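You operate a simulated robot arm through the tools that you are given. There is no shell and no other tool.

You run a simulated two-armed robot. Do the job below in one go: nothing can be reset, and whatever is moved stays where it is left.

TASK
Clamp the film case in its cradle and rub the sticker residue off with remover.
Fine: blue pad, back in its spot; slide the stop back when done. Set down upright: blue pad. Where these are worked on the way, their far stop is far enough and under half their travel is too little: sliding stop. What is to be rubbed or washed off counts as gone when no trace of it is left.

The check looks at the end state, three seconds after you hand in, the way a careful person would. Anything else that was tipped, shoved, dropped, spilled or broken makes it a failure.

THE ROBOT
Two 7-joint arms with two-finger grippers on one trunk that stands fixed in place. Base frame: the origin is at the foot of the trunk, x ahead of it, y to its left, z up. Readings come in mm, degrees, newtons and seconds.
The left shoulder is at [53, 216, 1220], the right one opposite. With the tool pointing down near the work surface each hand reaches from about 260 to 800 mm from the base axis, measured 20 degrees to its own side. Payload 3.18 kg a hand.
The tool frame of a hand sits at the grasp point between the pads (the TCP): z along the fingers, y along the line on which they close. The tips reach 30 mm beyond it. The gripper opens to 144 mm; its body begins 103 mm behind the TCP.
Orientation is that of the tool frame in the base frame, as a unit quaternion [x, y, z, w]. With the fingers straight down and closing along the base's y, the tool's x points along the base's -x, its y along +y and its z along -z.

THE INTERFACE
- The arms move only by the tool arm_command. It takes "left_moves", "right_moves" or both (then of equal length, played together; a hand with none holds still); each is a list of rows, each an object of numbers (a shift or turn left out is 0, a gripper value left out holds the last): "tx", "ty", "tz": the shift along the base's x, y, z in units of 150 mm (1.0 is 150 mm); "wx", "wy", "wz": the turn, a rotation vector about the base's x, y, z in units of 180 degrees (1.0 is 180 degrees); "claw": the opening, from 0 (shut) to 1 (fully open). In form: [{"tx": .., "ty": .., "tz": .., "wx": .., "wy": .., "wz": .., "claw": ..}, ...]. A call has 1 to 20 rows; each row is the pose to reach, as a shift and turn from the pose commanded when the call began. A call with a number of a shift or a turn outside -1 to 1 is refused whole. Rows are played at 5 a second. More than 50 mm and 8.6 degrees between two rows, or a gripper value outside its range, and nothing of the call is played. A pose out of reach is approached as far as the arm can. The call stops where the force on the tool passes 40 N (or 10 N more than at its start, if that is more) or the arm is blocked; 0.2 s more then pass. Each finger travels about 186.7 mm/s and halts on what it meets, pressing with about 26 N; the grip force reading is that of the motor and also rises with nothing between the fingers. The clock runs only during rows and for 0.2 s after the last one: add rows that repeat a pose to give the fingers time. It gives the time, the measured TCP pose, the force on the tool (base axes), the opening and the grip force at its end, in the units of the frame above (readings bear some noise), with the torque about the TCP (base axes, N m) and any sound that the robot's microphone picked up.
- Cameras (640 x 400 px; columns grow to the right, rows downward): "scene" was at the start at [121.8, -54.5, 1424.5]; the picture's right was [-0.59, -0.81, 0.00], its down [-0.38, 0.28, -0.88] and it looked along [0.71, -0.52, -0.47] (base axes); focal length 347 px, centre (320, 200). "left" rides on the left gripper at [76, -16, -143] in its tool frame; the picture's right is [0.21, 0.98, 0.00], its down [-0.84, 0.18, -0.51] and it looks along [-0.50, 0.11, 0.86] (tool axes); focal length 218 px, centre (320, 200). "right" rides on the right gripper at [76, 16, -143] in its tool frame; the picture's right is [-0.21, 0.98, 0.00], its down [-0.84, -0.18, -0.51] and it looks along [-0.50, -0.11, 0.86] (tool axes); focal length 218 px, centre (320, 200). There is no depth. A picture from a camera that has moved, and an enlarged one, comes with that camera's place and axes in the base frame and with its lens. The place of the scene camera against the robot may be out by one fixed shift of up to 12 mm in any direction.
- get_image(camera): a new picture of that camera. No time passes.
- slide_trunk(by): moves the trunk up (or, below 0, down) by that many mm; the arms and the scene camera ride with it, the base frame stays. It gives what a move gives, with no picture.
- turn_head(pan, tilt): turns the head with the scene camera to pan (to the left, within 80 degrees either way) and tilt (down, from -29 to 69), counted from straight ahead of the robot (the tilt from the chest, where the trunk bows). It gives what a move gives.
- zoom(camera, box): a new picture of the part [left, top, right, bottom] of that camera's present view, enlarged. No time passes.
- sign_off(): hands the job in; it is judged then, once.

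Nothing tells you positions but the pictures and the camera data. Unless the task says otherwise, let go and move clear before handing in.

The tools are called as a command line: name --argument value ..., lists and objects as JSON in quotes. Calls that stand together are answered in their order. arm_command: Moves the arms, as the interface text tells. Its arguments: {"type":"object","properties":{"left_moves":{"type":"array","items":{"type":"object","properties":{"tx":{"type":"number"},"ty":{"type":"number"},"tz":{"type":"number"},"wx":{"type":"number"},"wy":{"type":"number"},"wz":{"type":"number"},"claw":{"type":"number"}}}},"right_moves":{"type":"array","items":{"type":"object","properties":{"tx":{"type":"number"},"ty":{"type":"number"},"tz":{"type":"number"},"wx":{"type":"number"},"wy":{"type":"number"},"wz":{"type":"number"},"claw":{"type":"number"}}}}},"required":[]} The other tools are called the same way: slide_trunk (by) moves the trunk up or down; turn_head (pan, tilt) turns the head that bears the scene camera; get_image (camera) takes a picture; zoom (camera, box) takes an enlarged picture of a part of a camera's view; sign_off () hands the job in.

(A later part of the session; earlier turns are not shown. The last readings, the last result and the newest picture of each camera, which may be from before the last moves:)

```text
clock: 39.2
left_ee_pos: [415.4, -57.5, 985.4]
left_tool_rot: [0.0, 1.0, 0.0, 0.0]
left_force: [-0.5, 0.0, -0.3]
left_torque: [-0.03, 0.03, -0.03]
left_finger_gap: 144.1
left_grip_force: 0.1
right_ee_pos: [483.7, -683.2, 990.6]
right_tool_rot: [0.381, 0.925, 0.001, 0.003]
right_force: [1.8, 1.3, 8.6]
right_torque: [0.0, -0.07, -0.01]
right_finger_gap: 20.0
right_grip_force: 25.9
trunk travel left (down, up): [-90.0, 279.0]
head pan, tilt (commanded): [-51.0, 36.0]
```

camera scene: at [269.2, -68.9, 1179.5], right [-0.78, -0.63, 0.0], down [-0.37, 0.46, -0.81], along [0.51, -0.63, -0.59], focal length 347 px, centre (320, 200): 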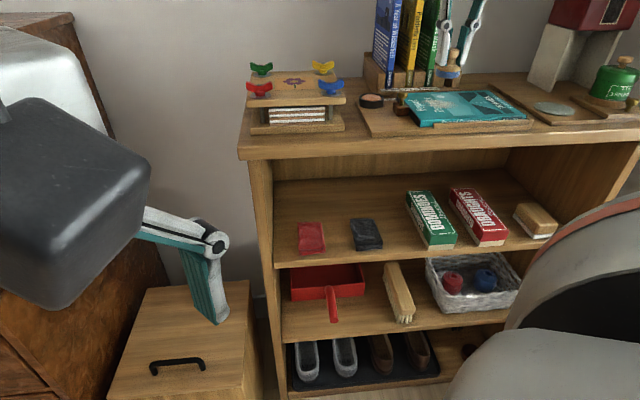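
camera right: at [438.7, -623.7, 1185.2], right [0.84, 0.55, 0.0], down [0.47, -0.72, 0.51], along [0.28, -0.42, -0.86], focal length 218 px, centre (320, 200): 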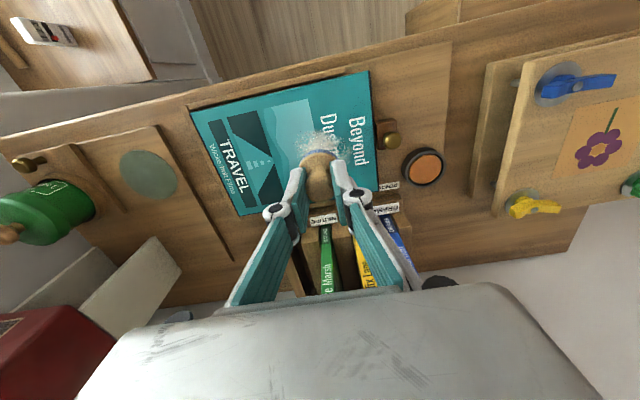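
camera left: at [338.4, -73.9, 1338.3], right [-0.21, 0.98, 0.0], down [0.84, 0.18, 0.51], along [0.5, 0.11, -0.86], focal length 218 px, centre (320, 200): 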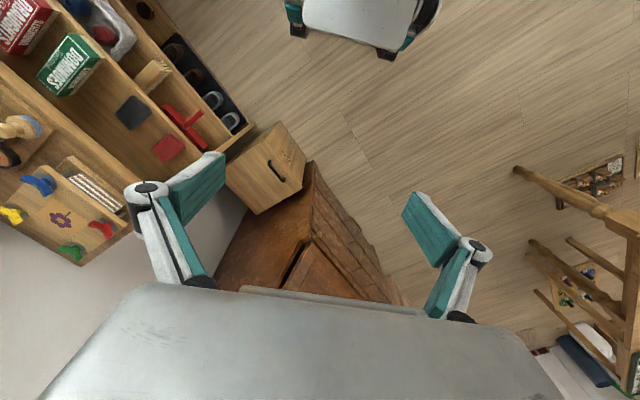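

Pressing at ~9 N. I'll start with a back-and-forth stroke along the shelf direction over the residue's middle.

arm_command --right_moves '[{"tx": -0.0377, "ty": -0.0377}, {"tx": -0.0754, "ty": -0.0754}, {"tx": -0.1131, "ty": -0.1131}, {"tx": -0.132, "ty": -0.132}, {"tx": -0.0943, "ty": -0.0943}, {"tx": -0.0566, "ty": -0.0566}, {"tx": -0.0189, "ty": -0.0189}, {"tx": 0.0189, "ty": 0.0189}, {"tx": 0.0566, "ty": 0.0566}, {"tx": 0.0943, "ty": 0.0943}, {"tx": 0.11, "ty": 0.11}, {"tx": 0.0754, "ty": 0.0754}, {"tx": 0.0377, "ty": 0.0377}, {"tx": 0, "ty": 0}]'

zoom --camera "scene" --box '[390, 40, 540, 140]'

zoom --camera "right" --box '[240, 90, 400, 200]'

```text
clock: 42.2
left_ee_pos: [414.2, -57.7, 985.9]
left_tool_rot: [0.0, 1.0, -0.001, 0.0]
left_force: [0.3, 0.1, 0.5]
left_torque: [0.01, 0.01, -0.01]
left_finger_gap: 144.1
left_grip_force: 0.1
right_ee_pos: [484.6, -681.9, 991.9]
right_tool_rot: [0.381, 0.925, 0.001, 0.001]
right_force: [2.4, 3.5, 10.3]
right_torque: [0.07, -0.05, -0.01]
right_finger_gap: 19.8
right_grip_force: 25.8
trunk travel left (down, up): [-90.0, 279.0]
head pan, tilt (commanded): [-51.0, 36.0]
```

```text
4.00 times, centred on (465, 90) of scene
camera zoom: at [268.5, -67.8, 1179.9], right [-0.78, -0.63, 0.0], down [-0.37, 0.45, -0.81], along [0.51, -0.63, -0.59], focal length 1390 px, centre (-260, 640)
```

zoom: 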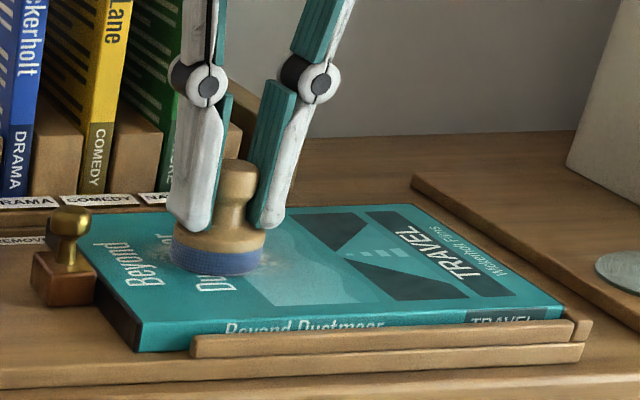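

```text
3.64 times, centred on (320, 145) of right
camera zoom: at [440.5, -617.9, 1133.3], right [0.84, 0.55, 0.0], down [0.47, -0.72, 0.51], along [0.28, -0.42, -0.86], focal length 794 px, centre (320, 400)
```

zoom: 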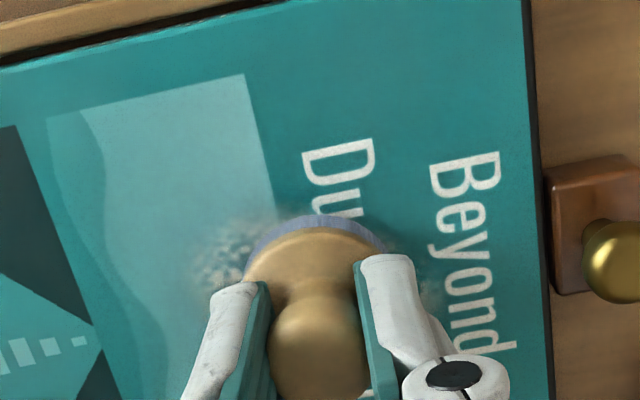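

Residue remains at the edges, so I'll run a raster of overlapping strokes over the whole patch at the same pressure.

arm_command --right_moves '[{"tx": -0.099, "ty": -0.033}, {"tx": -0.198, "ty": -0.066}, {"tx": -0.1367, "ty": -0.0047}, {"tx": -0.0754, "ty": 0.0566}, {"tx": -0.0141, "ty": 0.1179}, {"tx": 0.0424, "ty": 0.1744}, {"tx": 0.0754, "ty": 0.1414}, {"tx": 0.0189, "ty": 0.0849}, {"tx": -0.0424, "ty": 0.0236}, {"tx": -0.1037, "ty": -0.0377}, {"tx": -0.165, "ty": -0.099}, {"tx": -0.132, "ty": -0.132}, {"tx": -0.0707, "ty": -0.0707}, {"tx": -0.0094, "ty": -0.0094}, {"tx": 0.0519, "ty": 0.0519}, {"tx": 0.1084, "ty": 0.1084}, {"tx": 0.1414, "ty": 0.0754}, {"tx": 0.0849, "ty": 0.0189}, {"tx": 0.0236, "ty": -0.0424}, {"tx": -0.0377, "ty": -0.1037}]'

zoom --camera "scene" --box '[390, 40, 540, 140]'

zoom --camera "right" --box '[240, 90, 400, 200]'

```text
clock: 46.4
left_ee_pos: [413.5, -58.1, 985.8]
left_tool_rot: [0.0, 1.0, -0.001, 0.0]
left_force: [0.6, 0.4, -0.5]
left_torque: [-0.01, 0.0, 0.01]
left_finger_gap: 144.0
left_grip_force: 0.1
right_ee_pos: [478.5, -698.8, 991.2]
right_tool_rot: [0.38, 0.925, 0.001, 0.002]
right_force: [1.9, 2.8, 12.9]
right_torque: [0.06, -0.03, 0.05]
right_finger_gap: 19.7
right_grip_force: 26.2
trunk travel left (down, up): [-90.0, 279.0]
head pan, tilt (commanded): [-51.0, 36.0]
```

```text
4.00 times, centred on (465, 90) of scene
camera zoom: at [268.4, -67.5, 1180.1], right [-0.78, -0.63, 0.0], down [-0.37, 0.45, -0.81], along [0.51, -0.63, -0.58], focal length 1390 px, centre (-260, 640)
```

zoom: 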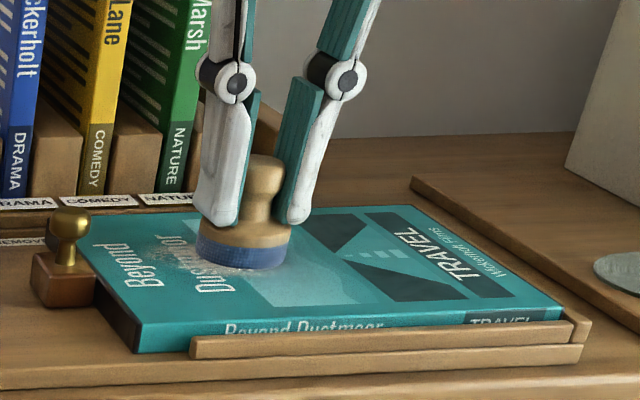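

```text
3.64 times, centred on (320, 145) of right
camera zoom: at [434.3, -633.1, 1133.1], right [0.84, 0.55, 0.0], down [0.47, -0.72, 0.51], along [0.28, -0.42, -0.86], focal length 794 px, centre (320, 400)
```

zoom: 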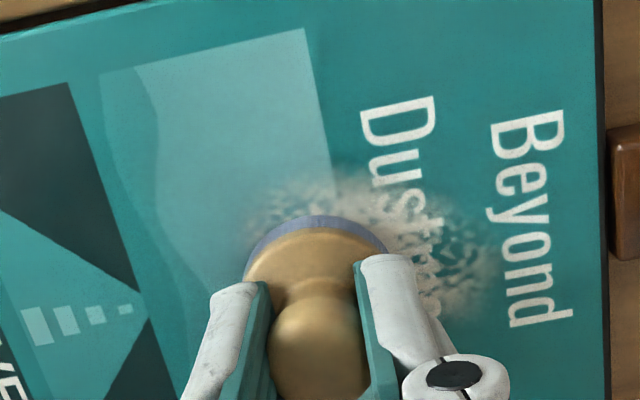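

The residue looks a bit thinner but still there. I'll continue the raster with slightly more pressure, including the rear rows.

arm_command --right_moves '[{"tx": -0.0613, "ty": -0.0613, "tz": -0.003}, {"tx": -0.0283, "ty": -0.0943, "tz": -0.004}, {"tx": 0.033, "ty": -0.033, "tz": -0.004}, {"tx": 0.0943, "ty": 0.0283, "tz": -0.004}, {"tx": 0.1556, "ty": 0.0896, "tz": -0.004}, {"tx": 0.2121, "ty": 0.1461, "tz": -0.004}, {"tx": 0.1791, "ty": 0.1791, "tz": -0.004}, {"tx": 0.1226, "ty": 0.1226, "tz": -0.004}, {"tx": 0.0613, "ty": 0.0613, "tz": -0.004}, {"tx": 0, "ty": 0, "tz": -0.004}, {"tx": -0.0613, "ty": -0.0613, "tz": -0.004}, {"tx": -0.0943, "ty": -0.0283, "tz": -0.004}, {"tx": -0.033, "ty": 0.033, "tz": -0.004}, {"tx": 0.0283, "ty": 0.0943, "tz": -0.004}, {"tx": 0.0896, "ty": 0.1556, "tz": -0.004}, {"tx": 0.1461, "ty": 0.2121, "tz": -0.004}, {"tx": 0.1131, "ty": 0.2451, "tz": -0.004}, {"tx": 0.0566, "ty": 0.1886, "tz": -0.004}, {"tx": -0.0047, "ty": 0.1273, "tz": -0.004}, {"tx": -0.066, "ty": 0.066, "tz": -0.004}]'

zoom --camera "scene" --box '[390, 40, 540, 140]'

zoom --camera "right" --box '[240, 90, 400, 200]'

```text
clock: 50.6
left_ee_pos: [414.5, -56.6, 985.1]
left_tool_rot: [0.0, 1.0, -0.001, 0.001]
left_force: [-0.5, 0.4, -0.1]
left_torque: [0.02, 0.01, 0.02]
left_finger_gap: 143.9
left_grip_force: 0.1
right_ee_pos: [467.3, -688.7, 989.9]
right_tool_rot: [0.381, 0.924, 0.001, 0.003]
right_force: [2.5, 4.9, 17.0]
right_torque: [0.15, -0.08, 0.03]
right_finger_gap: 20.2
right_grip_force: 26.1
trunk travel left (down, up): [-90.0, 279.0]
head pan, tilt (commanded): [-51.0, 36.0]
```

```text
4.00 times, centred on (465, 90) of scene
camera zoom: at [268.3, -67.2, 1180.1], right [-0.78, -0.63, 0.0], down [-0.37, 0.45, -0.81], along [0.51, -0.63, -0.58], focal length 1390 px, centre (-260, 640)
```

zoom: 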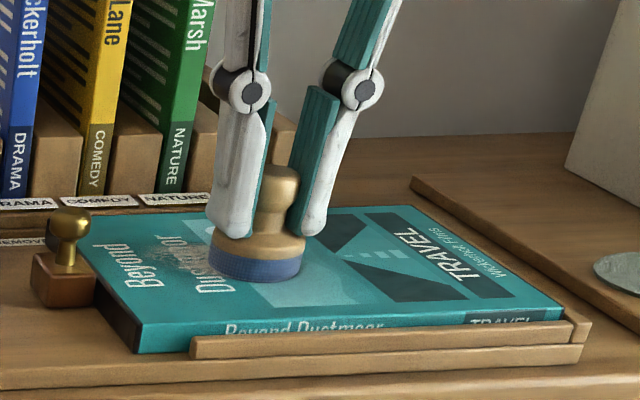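

```text
3.64 times, centred on (320, 145) of right
camera zoom: at [423.9, -623.5, 1133.0], right [0.84, 0.55, 0.01], down [0.47, -0.72, 0.51], along [0.28, -0.42, -0.86], focal length 794 px, centre (320, 400)
```

zoom: 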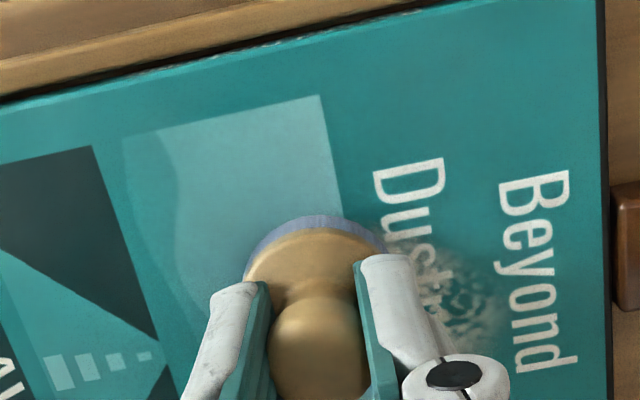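

The residue is fading visibly. I'll keep rastering at this pressure over the whole patch.

arm_command --right_moves '[{"tx": -0.0943, "ty": -0.0283}, {"tx": -0.033, "ty": 0.033}, {"tx": 0.0283, "ty": 0.0943}, {"tx": 0.0896, "ty": 0.1556}, {"tx": 0.1461, "ty": 0.2121}, {"tx": 0.1838, "ty": 0.1744}, {"tx": 0.1273, "ty": 0.1179}, {"tx": 0.066, "ty": 0.0566}, {"tx": 0.0047, "ty": -0.0047}, {"tx": -0.0566, "ty": -0.066}, {"tx": -0.0189, "ty": -0.1037}, {"tx": 0.0424, "ty": -0.0424}, {"tx": 0.1037, "ty": 0.0189}, {"tx": 0.165, "ty": 0.0801}, {"tx": 0.2216, "ty": 0.1367}, {"tx": 0.2593, "ty": 0.099}, {"tx": 0.2027, "ty": 0.0424}, {"tx": 0.1414, "ty": -0.0189}, {"tx": 0.0801, "ty": -0.0801}, {"tx": 0.0189, "ty": -0.1414}]'

zoom --camera "scene" --box '[390, 40, 540, 140]'

zoom --camera "right" --box '[240, 90, 400, 200]'

```text
clock: 54.8
left_ee_pos: [414.6, -57.4, 985.3]
left_tool_rot: [0.0, 1.0, -0.002, 0.0]
left_force: [-0.3, -0.9, 1.0]
left_torque: [-0.02, 0.02, 0.01]
left_finger_gap: 144.0
left_grip_force: 0.0
right_ee_pos: [469.1, -710.1, 991.0]
right_tool_rot: [0.381, 0.924, 0.001, 0.003]
right_force: [2.5, 3.4, 13.7]
right_torque: [0.07, -0.1, 0.0]
right_finger_gap: 19.8
right_grip_force: 26.5
trunk travel left (down, up): [-90.0, 279.0]
head pan, tilt (commanded): [-51.0, 36.0]
```

```text
4.00 times, centred on (465, 90) of scene
camera zoom: at [268.5, -67.4, 1180.0], right [-0.78, -0.63, 0.0], down [-0.37, 0.45, -0.81], along [0.51, -0.63, -0.58], focal length 1390 px, centre (-260, 640)
```

zoom: 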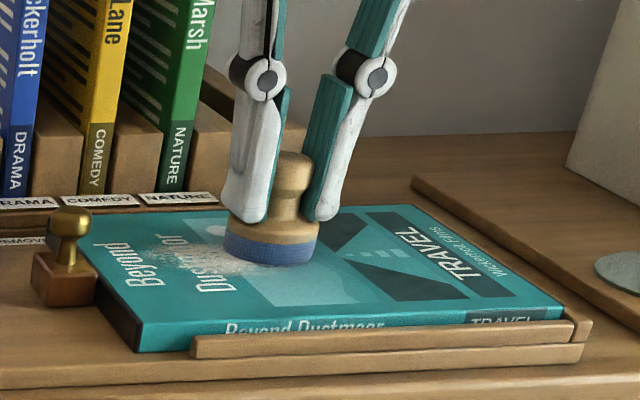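

```text
3.64 times, centred on (320, 145) of right
camera zoom: at [426.2, -644.6, 1132.9], right [0.84, 0.55, 0.0], down [0.47, -0.72, 0.51], along [0.28, -0.43, -0.86], focal length 794 px, centre (320, 400)
```

zoom: 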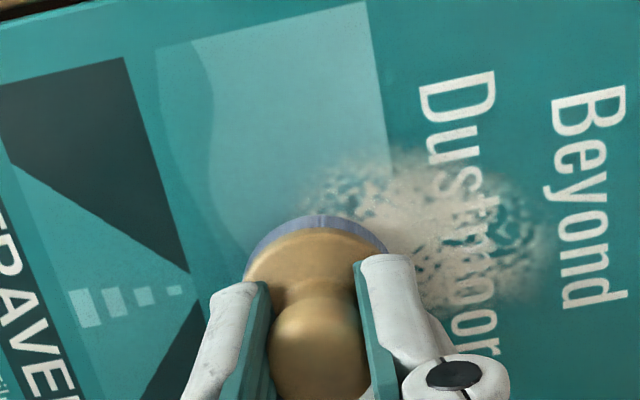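

I want to judge how much has really come off, so I'll enlarge the residue from both cameras.

zoom --camera "scene" --box '[420, 88, 460, 118]'

zoom --camera "right" --box '[315, 125, 385, 185]'

```text
13.33 times, centred on (440, 103) of scene
camera zoom: at [268.5, -67.4, 1180.0], right [-0.78, -0.63, 0.0], down [-0.37, 0.45, -0.81], along [0.51, -0.63, -0.58], focal length 4632 px, centre (-1280, 1493)
```

zoom: 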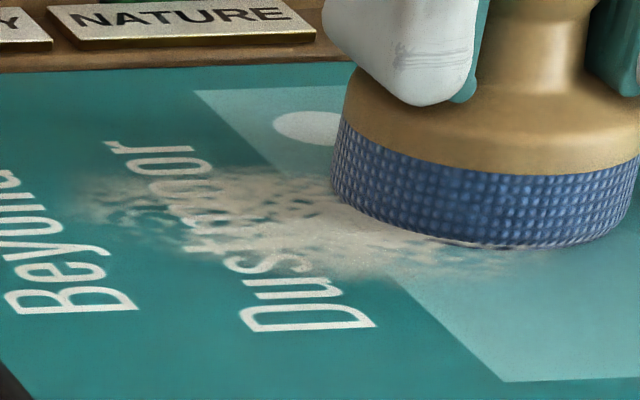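

```text
6.67 times, centred on (350, 155) of right
camera zoom: at [426.2, -644.6, 1132.9], right [0.84, 0.55, 0.0], down [0.47, -0.72, 0.51], along [0.28, -0.43, -0.86], focal length 1455 px, centre (120, 500)
```

zoom: 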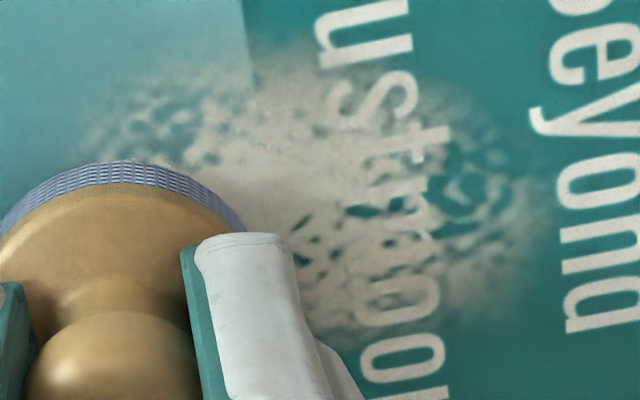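

The patch looks only slightly thinned, so I'll test a concentrated, firmer rub on the centre and then move off it to compare.

arm_command --right_moves '[{"tx": 0.0424, "ty": 0.0896, "tz": -0.003}, {"tx": 0.0849, "ty": 0.1791, "tz": -0.006}, {"tx": 0.0283, "ty": 0.1226, "tz": -0.006}, {"tx": 0.0849, "ty": 0.1791, "tz": -0.006}, {"tx": 0.1414, "ty": 0.2357, "tz": -0.006}, {"tx": 0.0849, "ty": 0.1791, "tz": -0.006}, {"tx": 0.0283, "ty": 0.1226, "tz": -0.006}, {"tx": 0.0849, "ty": 0.1791, "tz": -0.006}, {"tx": 0.1414, "ty": 0.2357, "tz": -0.006}, {"tx": 0.0849, "ty": 0.1791, "tz": -0.006}, {"tx": 0.0283, "ty": 0.1226, "tz": -0.006}, {"tx": 0.0849, "ty": 0.1791, "tz": -0.006}, {"tx": 0.1414, "ty": 0.2357, "tz": -0.006}, {"tx": 0.0849, "ty": 0.1791, "tz": -0.006}, {"tx": 0.0283, "ty": 0.1226, "tz": -0.006}, {"tx": 0.0, "ty": 0.08, "tz": 0.03}, {"tx": -0.08, "ty": 0.0, "tz": 0.1}, {"tx": -0.15, "ty": -0.07, "tz": 0.15}, {"tx": -0.15, "ty": -0.07, "tz": 0.15}]'

zoom --camera "scene" --box '[415, 78, 475, 118]'

zoom --camera "right" --box '[300, 100, 400, 200]'

```text
clock: 58.8
left_ee_pos: [413.6, -58.2, 985.0]
left_tool_rot: [0.0, 1.0, 0.0, 0.0]
left_force: [0.6, -0.2, 0.3]
left_torque: [-0.01, 0.0, 0.0]
left_finger_gap: 143.9
left_grip_force: 0.0
right_ee_pos: [448.4, -721.0, 1012.2]
right_tool_rot: [0.381, 0.925, 0.0, 0.002]
right_force: [1.3, -0.2, 0.0]
right_torque: [-0.02, -0.03, -0.01]
right_finger_gap: 20.0
right_grip_force: 26.2
trunk travel left (down, up): [-90.0, 279.0]
head pan, tilt (commanded): [-51.0, 36.0]
```

```text
10.00 times, centred on (445, 98) of scene
camera zoom: at [269.0, -68.8, 1179.5], right [-0.78, -0.63, 0.0], down [-0.37, 0.46, -0.81], along [0.51, -0.63, -0.59], focal length 3474 px, centre (-930, 1220)
```

zoom: 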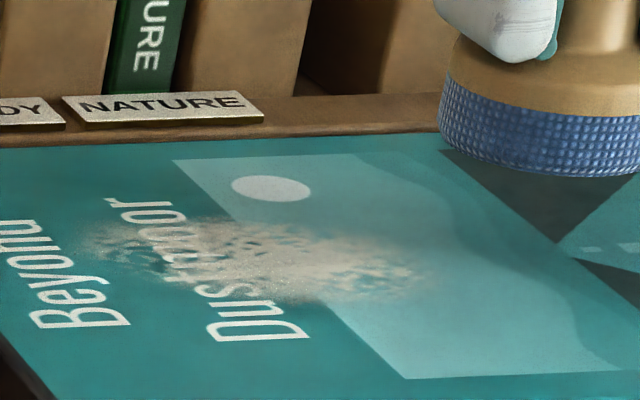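

```text
4.00 times, centred on (350, 150) of right
camera zoom: at [405.0, -656.7, 1154.0], right [0.84, 0.55, 0.0], down [0.47, -0.72, 0.51], along [0.28, -0.42, -0.86], focal length 873 px, centre (200, 400)
```

zoom: 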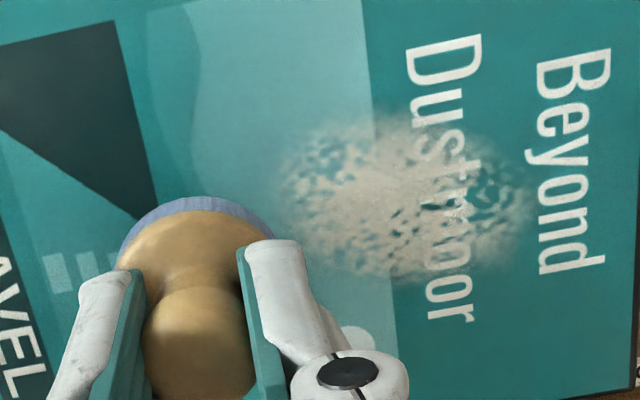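

The patch looks nearly unchanged, so the rub isn't very effective yet. I'll take the same zoom as before rubbing for a direct comparison, and check the pad and dish.

zoom --camera "scene" --box '[350, 40, 440, 140]'

zoom --camera "scene" --box '[435, 40, 495, 100]'

zoom --camera "scene" --box '[355, 85, 385, 115]'

```text
4.00 times, centred on (395, 90) of scene
camera zoom: at [269.0, -68.8, 1179.5], right [-0.78, -0.63, 0.0], down [-0.37, 0.46, -0.81], along [0.51, -0.63, -0.59], focal length 1390 px, centre (20, 640)
```

zoom: 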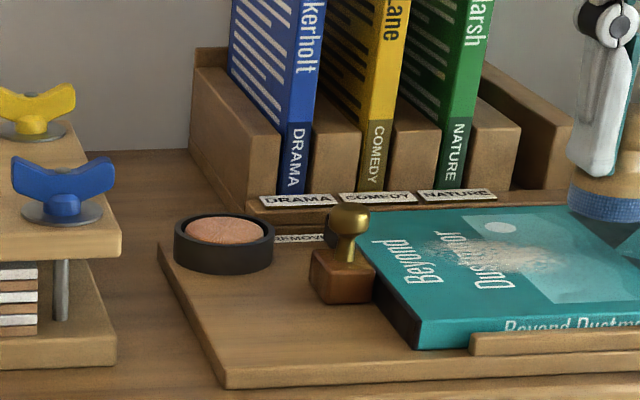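

```text
6.67 times, centred on (465, 70) of scene
camera zoom: at [269.0, -68.8, 1179.5], right [-0.78, -0.63, 0.0], down [-0.37, 0.46, -0.81], along [0.51, -0.63, -0.59], focal length 2316 px, centre (-647, 1067)
```

zoom: 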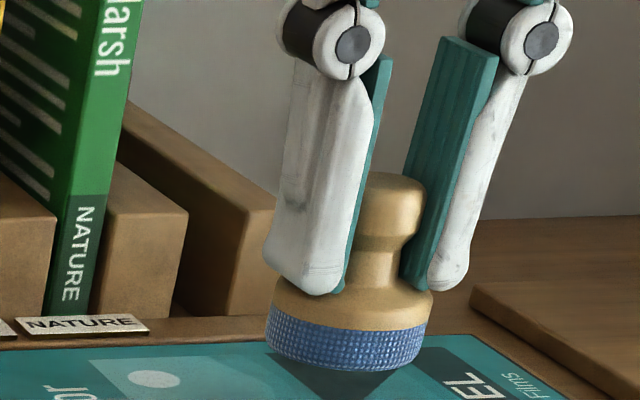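

```text
13.33 times, centred on (370, 100) of scene
camera zoom: at [269.0, -68.8, 1179.5], right [-0.78, -0.63, 0.0], down [-0.37, 0.46, -0.81], along [0.51, -0.63, -0.59], focal length 4632 px, centre (-347, 1533)
```

zoom: 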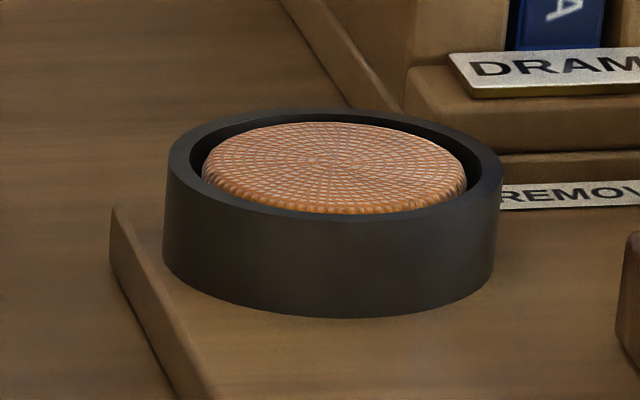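

Against the earlier picture the patch has thinned somewhat, and the dish's sponge is level with its rim, so the pad did touch it. I'll resume rubbing with longer, firmer strokes.

arm_command --right_moves '[{"tx": 0.1028, "ty": 0.1169, "tz": -0.08}, {"tx": 0.1028, "ty": 0.1169, "tz": -0.14}, {"tx": 0.1028, "ty": 0.1169, "tz": -0.152}, {"tx": 0.2206, "ty": 0.2348, "tz": -0.154}, {"tx": 0.3432, "ty": 0.3573, "tz": -0.154}, {"tx": 0.2206, "ty": 0.2348, "tz": -0.154}, {"tx": 0.1028, "ty": 0.1169, "tz": -0.154}, {"tx": 0.1405, "ty": 0.0792, "tz": -0.154}, {"tx": 0.2583, "ty": 0.197, "tz": -0.154}, {"tx": 0.3809, "ty": 0.3196, "tz": -0.154}, {"tx": 0.4186, "ty": 0.2819, "tz": -0.154}, {"tx": 0.296, "ty": 0.1593, "tz": -0.154}, {"tx": 0.1782, "ty": 0.0415, "tz": -0.154}, {"tx": 0.0651, "ty": 0.1546, "tz": -0.154}, {"tx": 0.1829, "ty": 0.2725, "tz": -0.154}, {"tx": 0.3055, "ty": 0.395, "tz": -0.154}, {"tx": 0.2678, "ty": 0.4328, "tz": -0.154}, {"tx": 0.1452, "ty": 0.3102, "tz": -0.154}, {"tx": 0.0273, "ty": 0.1923, "tz": -0.154}, {"tx": 0.1028, "ty": 0.1169, "tz": -0.154}]'

zoom --camera "scene" --box '[415, 78, 475, 118]'

zoom --camera "right" --box '[300, 100, 400, 200]'

```text
clock: 63.0
left_ee_pos: [414.0, -55.6, 985.4]
left_tool_rot: [0.001, 1.0, -0.001, 0.001]
left_force: [0.6, -0.6, 0.6]
left_torque: [-0.03, -0.03, -0.02]
left_finger_gap: 144.1
left_grip_force: 0.1
right_ee_pos: [462.5, -703.6, 990.6]
right_tool_rot: [0.381, 0.924, 0.001, 0.002]
right_force: [-2.3, 3.4, 13.9]
right_torque: [0.06, 0.14, -0.02]
right_finger_gap: 19.8
right_grip_force: 26.2
trunk travel left (down, up): [-90.0, 279.0]
head pan, tilt (commanded): [-51.0, 36.0]
```

```text
10.00 times, centred on (445, 98) of scene
camera zoom: at [267.7, -67.1, 1180.1], right [-0.78, -0.63, 0.0], down [-0.37, 0.45, -0.81], along [0.51, -0.63, -0.58], focal length 3474 px, centre (-930, 1220)
```

zoom: 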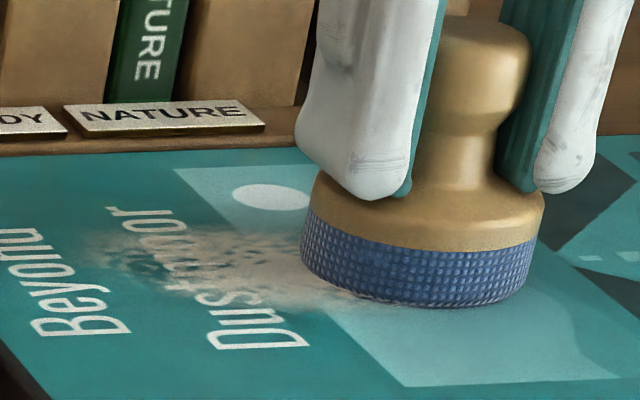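

```text
4.00 times, centred on (350, 150) of right
camera zoom: at [418.5, -637.9, 1133.0], right [0.84, 0.55, 0.0], down [0.47, -0.72, 0.51], along [0.28, -0.42, -0.86], focal length 873 px, centre (200, 400)
```

zoom: 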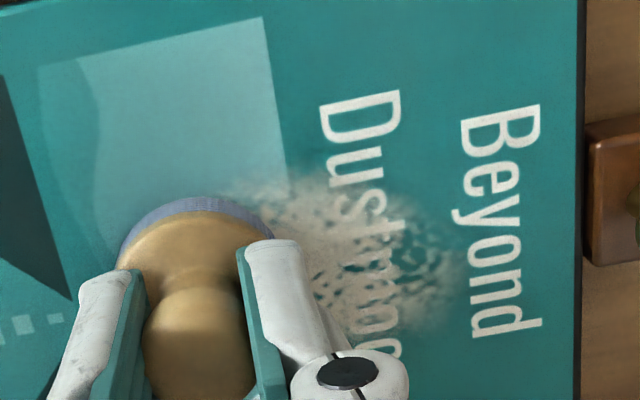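

It's fading steadily now (letters show through more). I'll repeat full-coverage rasters with a touch more pressure.

arm_command --right_moves '[{"tx": 0.1179, "ty": 0.1179, "tz": -0.003}, {"tx": 0.2404, "ty": 0.2404, "tz": -0.003}, {"tx": 0.2781, "ty": 0.2027, "tz": -0.003}, {"tx": 0.1556, "ty": 0.0801, "tz": -0.003}, {"tx": 0.0377, "ty": -0.0377, "tz": -0.003}, {"tx": 0.0754, "ty": -0.0754, "tz": -0.003}, {"tx": 0.1933, "ty": 0.0424, "tz": -0.003}, {"tx": 0.3158, "ty": 0.165, "tz": -0.003}, {"tx": 0.1556, "ty": 0.0801, "tz": -0.003}, {"tx": 0, "ty": 0, "tz": -0.003}, {"tx": -0.0377, "ty": 0.0377, "tz": -0.003}, {"tx": 0.0801, "ty": 0.1556, "tz": -0.003}, {"tx": 0.2027, "ty": 0.2781, "tz": -0.003}, {"tx": 0.165, "ty": 0.3158, "tz": -0.003}, {"tx": 0.0424, "ty": 0.1933, "tz": -0.003}, {"tx": -0.0754, "ty": 0.0754, "tz": -0.003}, {"tx": 0.0801, "ty": 0.1556, "tz": -0.003}, {"tx": 0.2404, "ty": 0.2404, "tz": -0.003}, {"tx": 0.1179, "ty": 0.1179, "tz": -0.003}, {"tx": 0, "ty": 0, "tz": -0.003}]'

arm_command --right_moves '[{"tx": 0.1179, "ty": 0.1179}, {"tx": 0.2404, "ty": 0.2404}, {"tx": 0.2781, "ty": 0.2027}, {"tx": 0.1556, "ty": 0.0801}, {"tx": 0.0377, "ty": -0.0377}, {"tx": 0.0754, "ty": -0.0754}, {"tx": 0.1933, "ty": 0.0424}, {"tx": 0.3158, "ty": 0.165}, {"tx": 0.1556, "ty": 0.0801}, {"tx": 0, "ty": 0}, {"tx": -0.0377, "ty": 0.0377}, {"tx": 0.0801, "ty": 0.1556}, {"tx": 0.2027, "ty": 0.2781}, {"tx": 0.165, "ty": 0.3158}, {"tx": 0.0424, "ty": 0.1933}, {"tx": -0.0754, "ty": 0.0754}, {"tx": 0.0801, "ty": 0.1556}, {"tx": 0.2404, "ty": 0.2404}, {"tx": 0.1179, "ty": 0.1179}, {"tx": 0, "ty": 0}]'

zoom --camera "scene" --box '[415, 78, 475, 118]'

zoom --camera "right" --box '[300, 100, 400, 200]'

```text
clock: 67.2
left_ee_pos: [413.5, -55.4, 985.8]
left_tool_rot: [-0.001, 1.0, -0.001, -0.001]
left_force: [0.1, 0.2, 0.1]
left_torque: [0.0, 0.03, -0.03]
left_finger_gap: 144.0
left_grip_force: 0.0
right_ee_pos: [463.6, -702.2, 990.7]
right_tool_rot: [0.38, 0.925, 0.002, 0.003]
right_force: [6.4, 6.6, 23.7]
right_torque: [0.14, -0.22, 0.06]
right_finger_gap: 19.9
right_grip_force: 26.1
trunk travel left (down, up): [-90.0, 279.0]
head pan, tilt (commanded): [-51.0, 36.0]
```

```text
clock: 71.4
left_ee_pos: [415.8, -54.8, 984.1]
left_tool_rot: [0.0, 1.0, 0.0, 0.0]
left_force: [-0.1, -0.4, 0.1]
left_torque: [-0.01, 0.02, -0.02]
left_finger_gap: 144.3
left_grip_force: 0.1
right_ee_pos: [465.9, -701.4, 992.0]
right_tool_rot: [0.38, 0.925, 0.0, 0.004]
right_force: [6.2, 6.1, 20.1]
right_torque: [0.12, -0.24, 0.03]
right_finger_gap: 20.2
right_grip_force: 26.4
trunk travel left (down, up): [-90.0, 279.0]
head pan, tilt (commanded): [-51.0, 36.0]
```

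```text
10.00 times, centred on (445, 98) of scene
camera zoom: at [268.5, -66.6, 1180.0], right [-0.78, -0.63, 0.0], down [-0.37, 0.45, -0.81], along [0.51, -0.63, -0.58], focal length 3474 px, centre (-930, 1220)
```

zoom: 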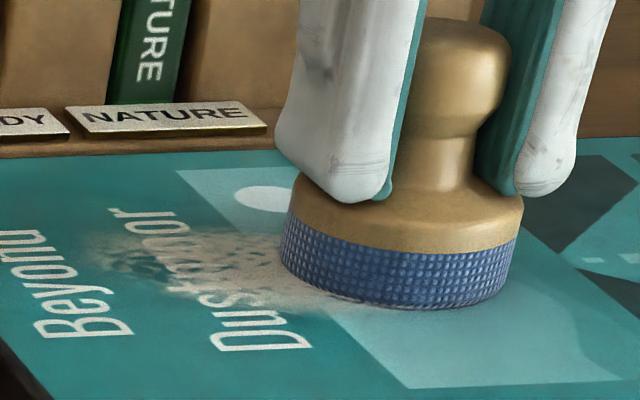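

```text
4.00 times, centred on (350, 150) of right
camera zoom: at [421.1, -635.2, 1132.6], right [0.84, 0.55, 0.01], down [0.47, -0.72, 0.51], along [0.28, -0.42, -0.86], focal length 873 px, centre (200, 400)
```

zoom: 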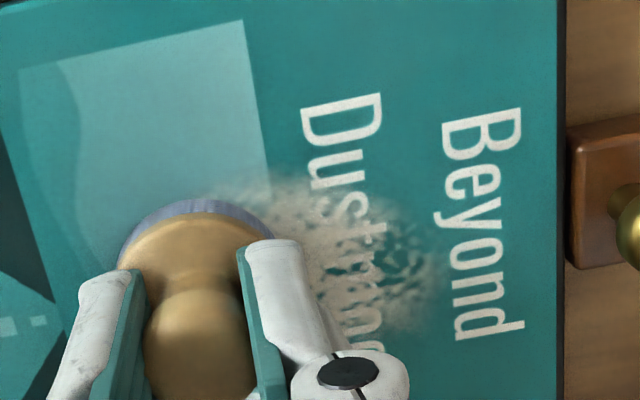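

I can't tell whether it is still fading because of the hand's shadow, so I'll lift off to the same vantage as before and compare.

arm_command --right_moves '[{"tz": 0.04}, {"tx": -0.05, "ty": -0.06, "tz": 0.1}, {"tx": -0.1028, "ty": -0.1169, "tz": 0.157}, {"tx": -0.1028, "ty": -0.1169, "tz": 0.157}]'

zoom --camera "scene" --box '[415, 78, 475, 118]'

zoom --camera "right" --box '[300, 100, 400, 200]'

zoom --camera "scene" --box '[350, 40, 440, 140]'

```text
clock: 72.4
left_ee_pos: [414.7, -58.5, 984.4]
left_tool_rot: [0.0, 1.0, 0.0, 0.0]
left_force: [-0.1, -0.6, -0.5]
left_torque: [0.02, 0.02, -0.01]
left_finger_gap: 143.9
left_grip_force: 0.1
right_ee_pos: [448.7, -721.0, 1012.0]
right_tool_rot: [0.381, 0.924, 0.002, 0.001]
right_force: [0.4, 0.1, -0.8]
right_torque: [0.01, 0.01, 0.01]
right_finger_gap: 20.0
right_grip_force: 26.0
trunk travel left (down, up): [-90.0, 279.0]
head pan, tilt (commanded): [-51.0, 36.0]
```

```text
10.00 times, centred on (445, 98) of scene
camera zoom: at [269.0, -68.9, 1179.5], right [-0.78, -0.63, 0.0], down [-0.37, 0.46, -0.81], along [0.51, -0.63, -0.59], focal length 3474 px, centre (-930, 1220)
```

zoom: 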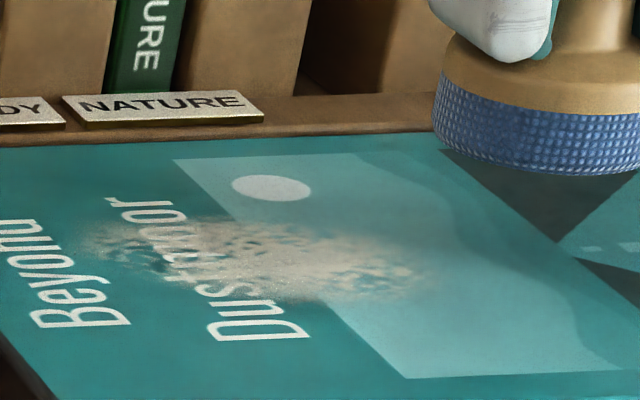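

```text
4.00 times, centred on (350, 150) of right
camera zoom: at [405.6, -655.9, 1154.0], right [0.84, 0.55, 0.0], down [0.47, -0.72, 0.51], along [0.28, -0.42, -0.86], focal length 873 px, centre (200, 400)
```

zoom: 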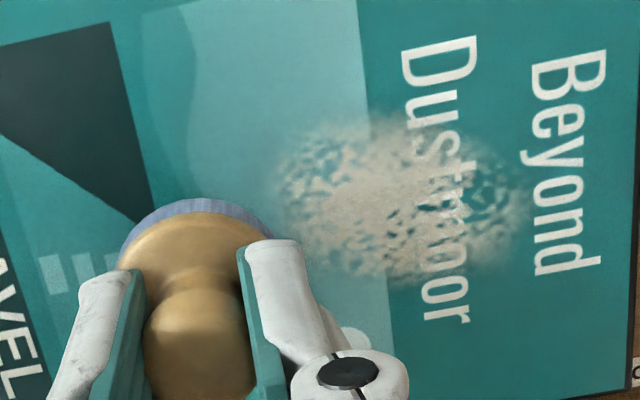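

```text
4.00 times, centred on (395, 90) of scene
camera zoom: at [269.0, -68.9, 1179.5], right [-0.78, -0.63, 0.0], down [-0.37, 0.46, -0.81], along [0.51, -0.63, -0.59], focal length 1390 px, centre (20, 640)
```

zoom: 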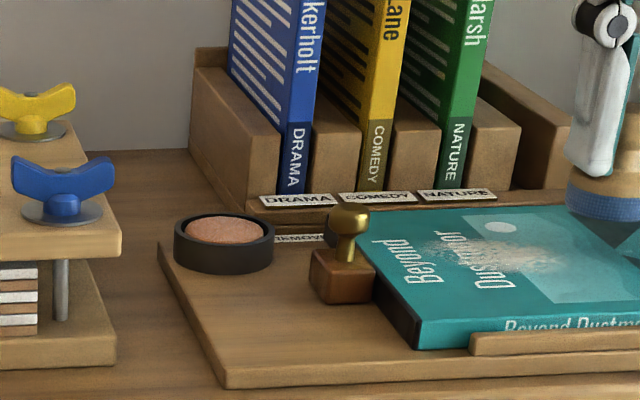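

No change since the last comparison, so the pad evidently isn't carrying remover; the first dip may have caught on the dish rim. I'll lift, return to the dish and dip again with better centring and a longer press.

arm_command --right_moves '[{"tz": 0.15}, {"tz": 0.29}, {"tx": 0.2, "ty": 0.12, "tz": 0.29}, {"tx": 0.4, "ty": 0.24, "tz": 0.29}, {"tx": 0.6, "ty": 0.36, "tz": 0.29}, {"tx": 0.8, "ty": 0.48, "tz": 0.29}, {"tx": 0.997, "ty": 0.596, "tz": 0.29}, {"tx": 0.997, "ty": 0.596, "tz": 0.2}, {"tx": 0.997, "ty": 0.596, "tz": 0.1}, {"tx": 0.997, "ty": 0.596, "tz": 0.0}, {"tx": 0.997, "ty": 0.596, "tz": -0.04}, {"tx": 0.997, "ty": 0.596, "tz": -0.04}]'

zoom --camera "right" --box '[280, 110, 360, 210]'

zoom --camera "scene" --box '[350, 60, 390, 120]'

```text
clock: 75.0
left_ee_pos: [415.9, -57.1, 984.8]
left_tool_rot: [0.0, 1.0, 0.0, 0.0]
left_force: [0.5, -0.4, 0.0]
left_torque: [-0.03, -0.02, -0.01]
left_finger_gap: 144.1
left_grip_force: 0.1
right_ee_pos: [598.3, -631.9, 1005.5]
right_tool_rot: [0.381, 0.924, 0.002, 0.001]
right_force: [-0.1, 0.7, -1.8]
right_torque: [-0.03, 0.01, 0.04]
right_finger_gap: 19.7
right_grip_force: 26.1
trunk travel left (down, up): [-90.0, 279.0]
head pan, tilt (commanded): [-51.0, 36.0]
```

```text
4.00 times, centred on (320, 160) of right
camera zoom: at [555.3, -567.9, 1148.3], right [0.84, 0.55, 0.0], down [0.47, -0.72, 0.51], along [0.28, -0.42, -0.86], focal length 873 px, centre (320, 360)
```

zoom: 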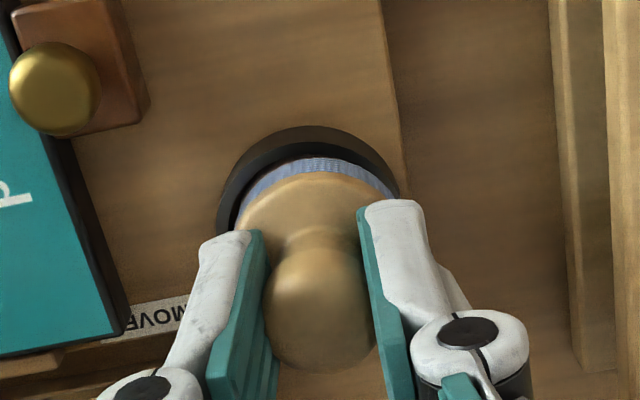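

```text
6.67 times, centred on (370, 90) of scene
camera zoom: at [268.9, -68.6, 1179.7], right [-0.78, -0.63, 0.0], down [-0.37, 0.46, -0.81], along [0.51, -0.63, -0.59], focal length 2316 px, centre (-13, 933)
```

zoom: 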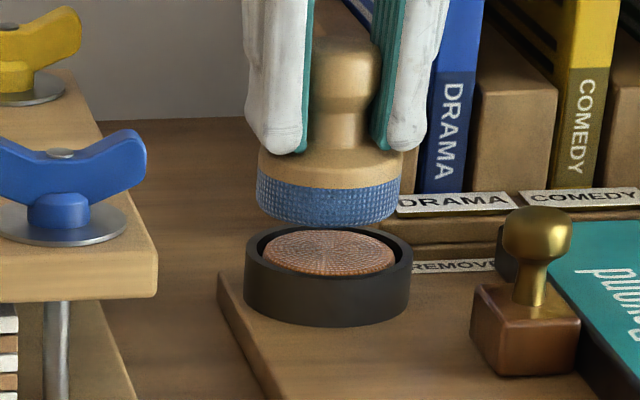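

The pad is well aligned front-to-back; I'll nudge 1 mm toward the case and press in again, then hold with small wiggles.

arm_command --right_moves '[{"tx": -0.0047, "ty": -0.0047, "tz": -0.03}, {"tx": -0.0047, "ty": -0.0047, "tz": -0.06}, {"tx": -0.0047, "ty": -0.0047, "tz": -0.078}, {"tx": -0.0047, "ty": -0.0047, "tz": -0.078}]'

zoom --camera "scene" --box '[350, 60, 390, 120]'

zoom --camera "right" --box '[280, 110, 360, 210]'

```text
clock: 76.0
left_ee_pos: [415.3, -58.3, 984.4]
left_tool_rot: [-0.001, 1.0, 0.0, 0.0]
left_force: [0.9, 0.3, 0.2]
left_torque: [-0.01, 0.01, 0.03]
left_finger_gap: 143.9
left_grip_force: 0.0
right_ee_pos: [598.2, -634.6, 994.2]
right_tool_rot: [0.379, 0.925, 0.002, 0.0]
right_force: [0.9, 0.1, -0.9]
right_torque: [0.02, -0.01, 0.02]
right_finger_gap: 20.0
right_grip_force: 26.0
trunk travel left (down, up): [-90.0, 279.0]
head pan, tilt (commanded): [-51.0, 36.0]
```

```text
6.67 times, centred on (370, 90) of scene
camera zoom: at [268.9, -68.8, 1179.7], right [-0.78, -0.63, 0.0], down [-0.37, 0.46, -0.81], along [0.51, -0.63, -0.59], focal length 2316 px, centre (-13, 933)
```

zoom: 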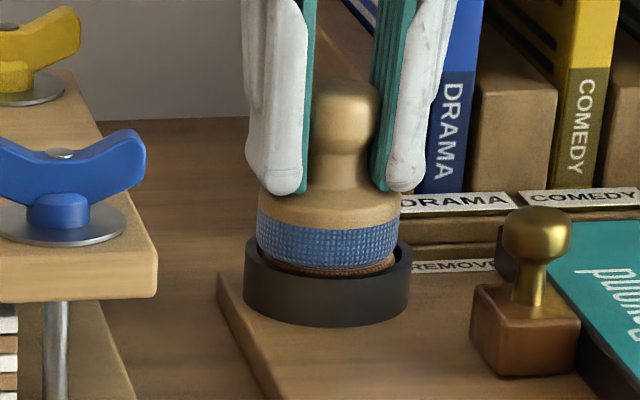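

```text
4.00 times, centred on (320, 160) of right
camera zoom: at [554.8, -569.5, 1137.3], right [0.84, 0.55, 0.0], down [0.47, -0.72, 0.51], along [0.28, -0.42, -0.86], focal length 873 px, centre (320, 360)
```

zoom: 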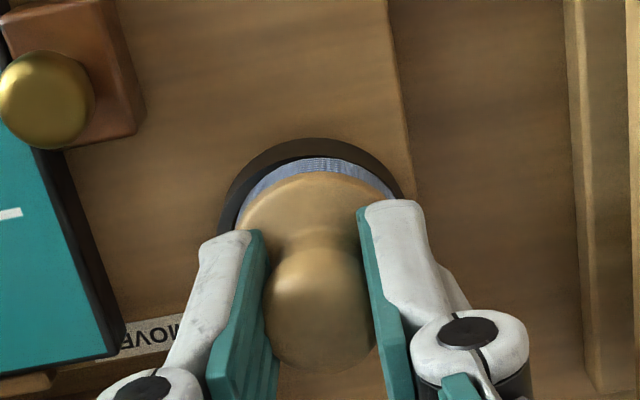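

The pad is centred in the scene view and nearly touching the sponge. Lowering further in small steps.

arm_command --right_moves '[{"tz": -0.007}, {"tz": -0.013}, {"tz": -0.013}]'

arm_command --right_moves '[{"tz": -0.007}, {"tz": -0.012}, {"tz": -0.012}]'

zoom --camera "scene" --box '[350, 60, 390, 120]'

```text
clock: 76.8
left_ee_pos: [415.0, -58.2, 984.8]
left_tool_rot: [0.0, 1.0, 0.0, 0.0]
left_force: [-0.2, -0.3, -0.8]
left_torque: [-0.03, 0.05, 0.01]
left_finger_gap: 144.1
left_grip_force: 0.1
right_ee_pos: [598.7, -634.8, 993.3]
right_tool_rot: [0.379, 0.925, 0.003, 0.0]
right_force: [-1.1, 0.4, -0.9]
right_torque: [0.01, -0.01, 0.01]
right_finger_gap: 20.2
right_grip_force: 26.4
trunk travel left (down, up): [-90.0, 279.0]
head pan, tilt (commanded): [-51.0, 36.0]
```

```text
clock: 77.6
left_ee_pos: [414.5, -59.2, 985.1]
left_tool_rot: [0.001, 1.0, -0.001, 0.0]
left_force: [-0.3, -0.1, -0.6]
left_torque: [0.0, -0.04, -0.02]
left_finger_gap: 143.9
left_grip_force: 0.1
right_ee_pos: [598.9, -633.7, 992.8]
right_tool_rot: [0.38, 0.925, 0.003, 0.001]
right_force: [0.1, 0.5, -1.1]
right_torque: [0.02, 0.01, 0.01]
right_finger_gap: 20.2
right_grip_force: 25.6
right hand out of reach, approached as far as the arm can: row 2, 3
trunk travel left (down, up): [-90.0, 279.0]
head pan, tilt (commanded): [-51.0, 36.0]
```

```text
6.67 times, centred on (370, 90) of scene
camera zoom: at [268.9, -68.8, 1179.7], right [-0.78, -0.63, 0.0], down [-0.37, 0.46, -0.81], along [0.51, -0.63, -0.59], focal length 2316 px, centre (-13, 933)
```

zoom: 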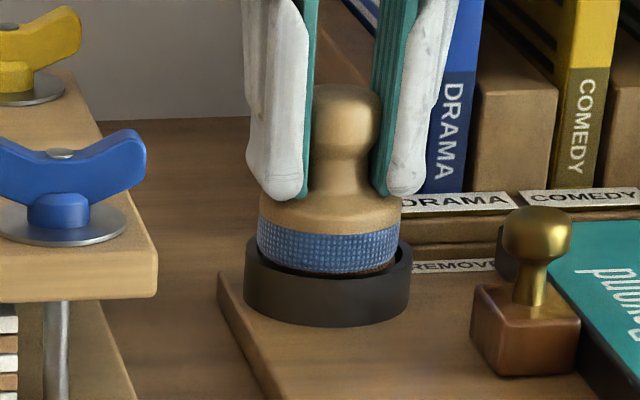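

The arm ran out of downward reach just above the sponge. I'll lift the hand 75 mm, lower the trunk another 60 mm, and come back down.

arm_command --right_moves '[{"tz": 0.2}, {"tz": 0.4}, {"tz": 0.5}, {"tz": 0.5}]'

slide_trunk --by -55

get_image --camera "scene"

zoom --camera "right" --box '[280, 110, 360, 210]'

```text
clock: 78.6
left_ee_pos: [415.8, -56.5, 984.7]
left_tool_rot: [-0.001, 1.0, 0.0, 0.0]
left_force: [-0.3, -0.7, -0.4]
left_torque: [0.02, -0.02, 0.02]
left_finger_gap: 143.8
left_grip_force: 0.1
right_ee_pos: [598.7, -635.0, 1068.1]
right_tool_rot: [0.381, 0.924, 0.001, 0.001]
right_force: [-0.4, -1.1, -0.6]
right_torque: [-0.04, 0.01, 0.02]
right_finger_gap: 20.0
right_grip_force: 26.1
trunk travel left (down, up): [-90.0, 279.0]
head pan, tilt (commanded): [-51.0, 36.0]
```

```text
clock: 79.6
left_ee_pos: [438.6, -63.2, 936.9]
left_tool_rot: [-0.042, 0.999, -0.016, -0.017]
left_force: [0.0, 0.2, 0.6]
left_torque: [-0.03, -0.08, 0.02]
left_finger_gap: 144.0
left_grip_force: 0.1
right_ee_pos: [598.3, -635.2, 1015.6]
right_tool_rot: [0.381, 0.924, 0.002, 0.004]
right_force: [-1.5, -0.4, -0.2]
right_torque: [-0.01, -0.04, -0.03]
right_finger_gap: 19.9
right_grip_force: 25.6
trunk travel left (down, up): [-35.0, 334.0]
head pan, tilt (commanded): [-51.0, 36.0]
```

```text
taken
camera scene: at [324.4, -73.4, 1129.7], right [-0.78, -0.62, 0.0], down [-0.23, 0.29, -0.93], along [0.58, -0.73, -0.36], focal length 347 px, centre (320, 200)
```

scene: 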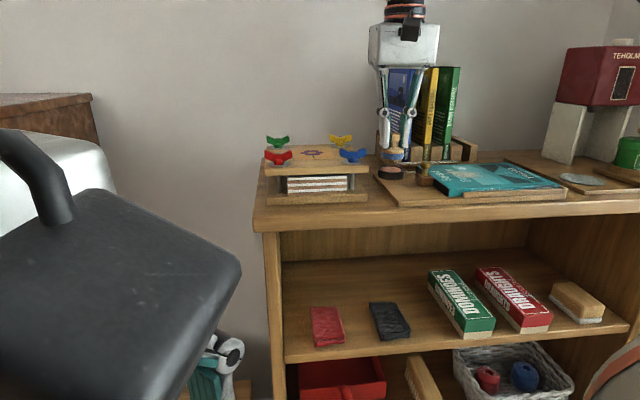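

```text
4.00 times, centred on (320, 160) of right
camera zoom: at [553.1, -570.0, 1157.0], right [0.84, 0.55, 0.01], down [0.47, -0.72, 0.51], along [0.28, -0.42, -0.86], focal length 873 px, centre (320, 360)
```

zoom: 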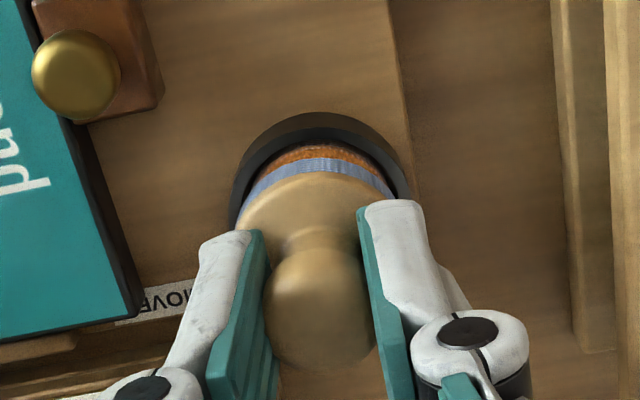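

The trunk is near its low end; the right hand still holds the pad level over the dish. I'll check alignment from the scene camera.

zoom --camera "scene" --box '[370, 120, 420, 190]'

get_image --camera "left"

```text
5.71 times, centred on (395, 155) of scene
camera zoom: at [324.4, -73.4, 1129.7], right [-0.78, -0.62, 0.0], down [-0.23, 0.29, -0.93], along [0.58, -0.73, -0.36], focal length 1985 px, centre (-109, 457)
```

zoom: 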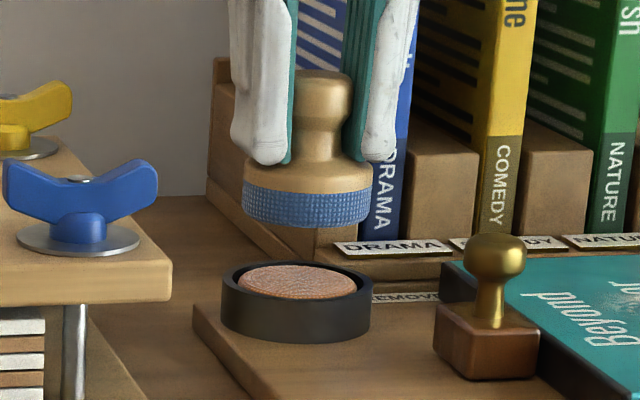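

```text
taken
camera left: at [368.3, -80.7, 1083.2], right [-0.29, 0.96, -0.02], down [0.84, 0.27, 0.47], along [0.46, 0.12, -0.88], focal length 218 px, centre (320, 200)
```

left: 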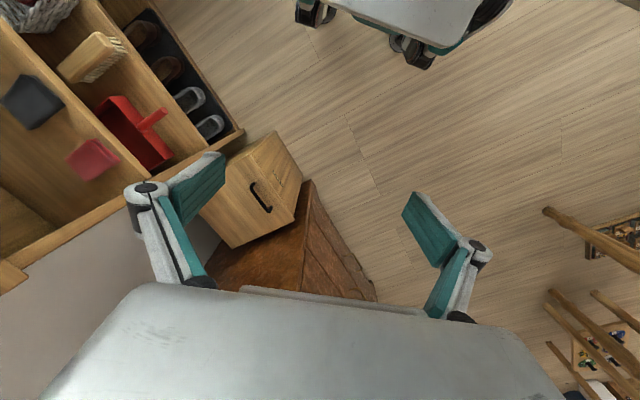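

The two views disagree by ~2 mm on side alignment, so I'll zoom closely in the hand camera to measure both circles.

zoom --camera "right" --box '[290, 130, 350, 170]'

zoom --camera "scene" --box '[375, 145, 405, 185]'

```text
10.00 times, centred on (320, 150) of right
camera zoom: at [553.1, -570.0, 1157.0], right [0.84, 0.55, 0.01], down [0.47, -0.72, 0.51], along [0.28, -0.42, -0.86], focal length 2183 px, centre (320, 700)
```

zoom: 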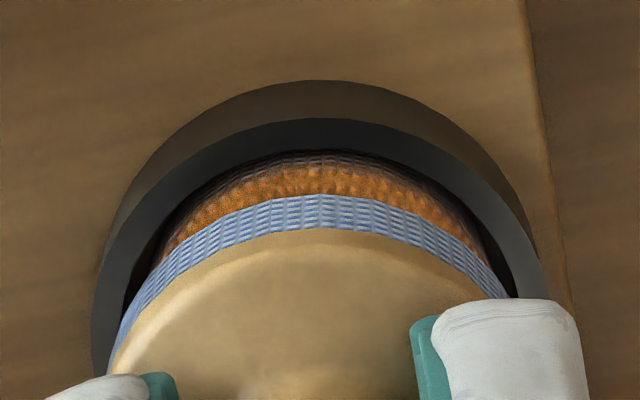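

```text
10.00 times, centred on (390, 165) of scene
camera zoom: at [324.4, -73.4, 1129.7], right [-0.78, -0.62, 0.0], down [-0.23, 0.29, -0.93], along [0.58, -0.73, -0.36], focal length 3474 px, centre (-380, 550)
```

zoom: 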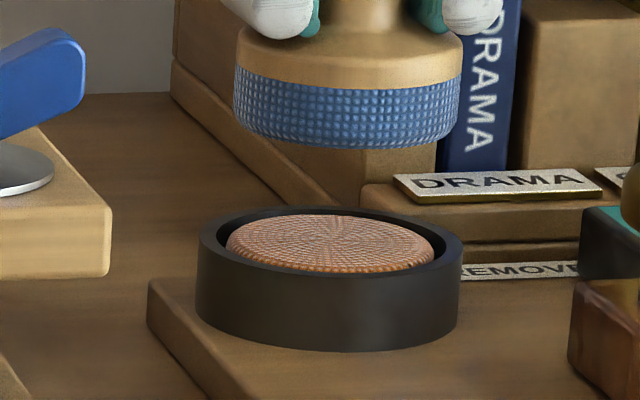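

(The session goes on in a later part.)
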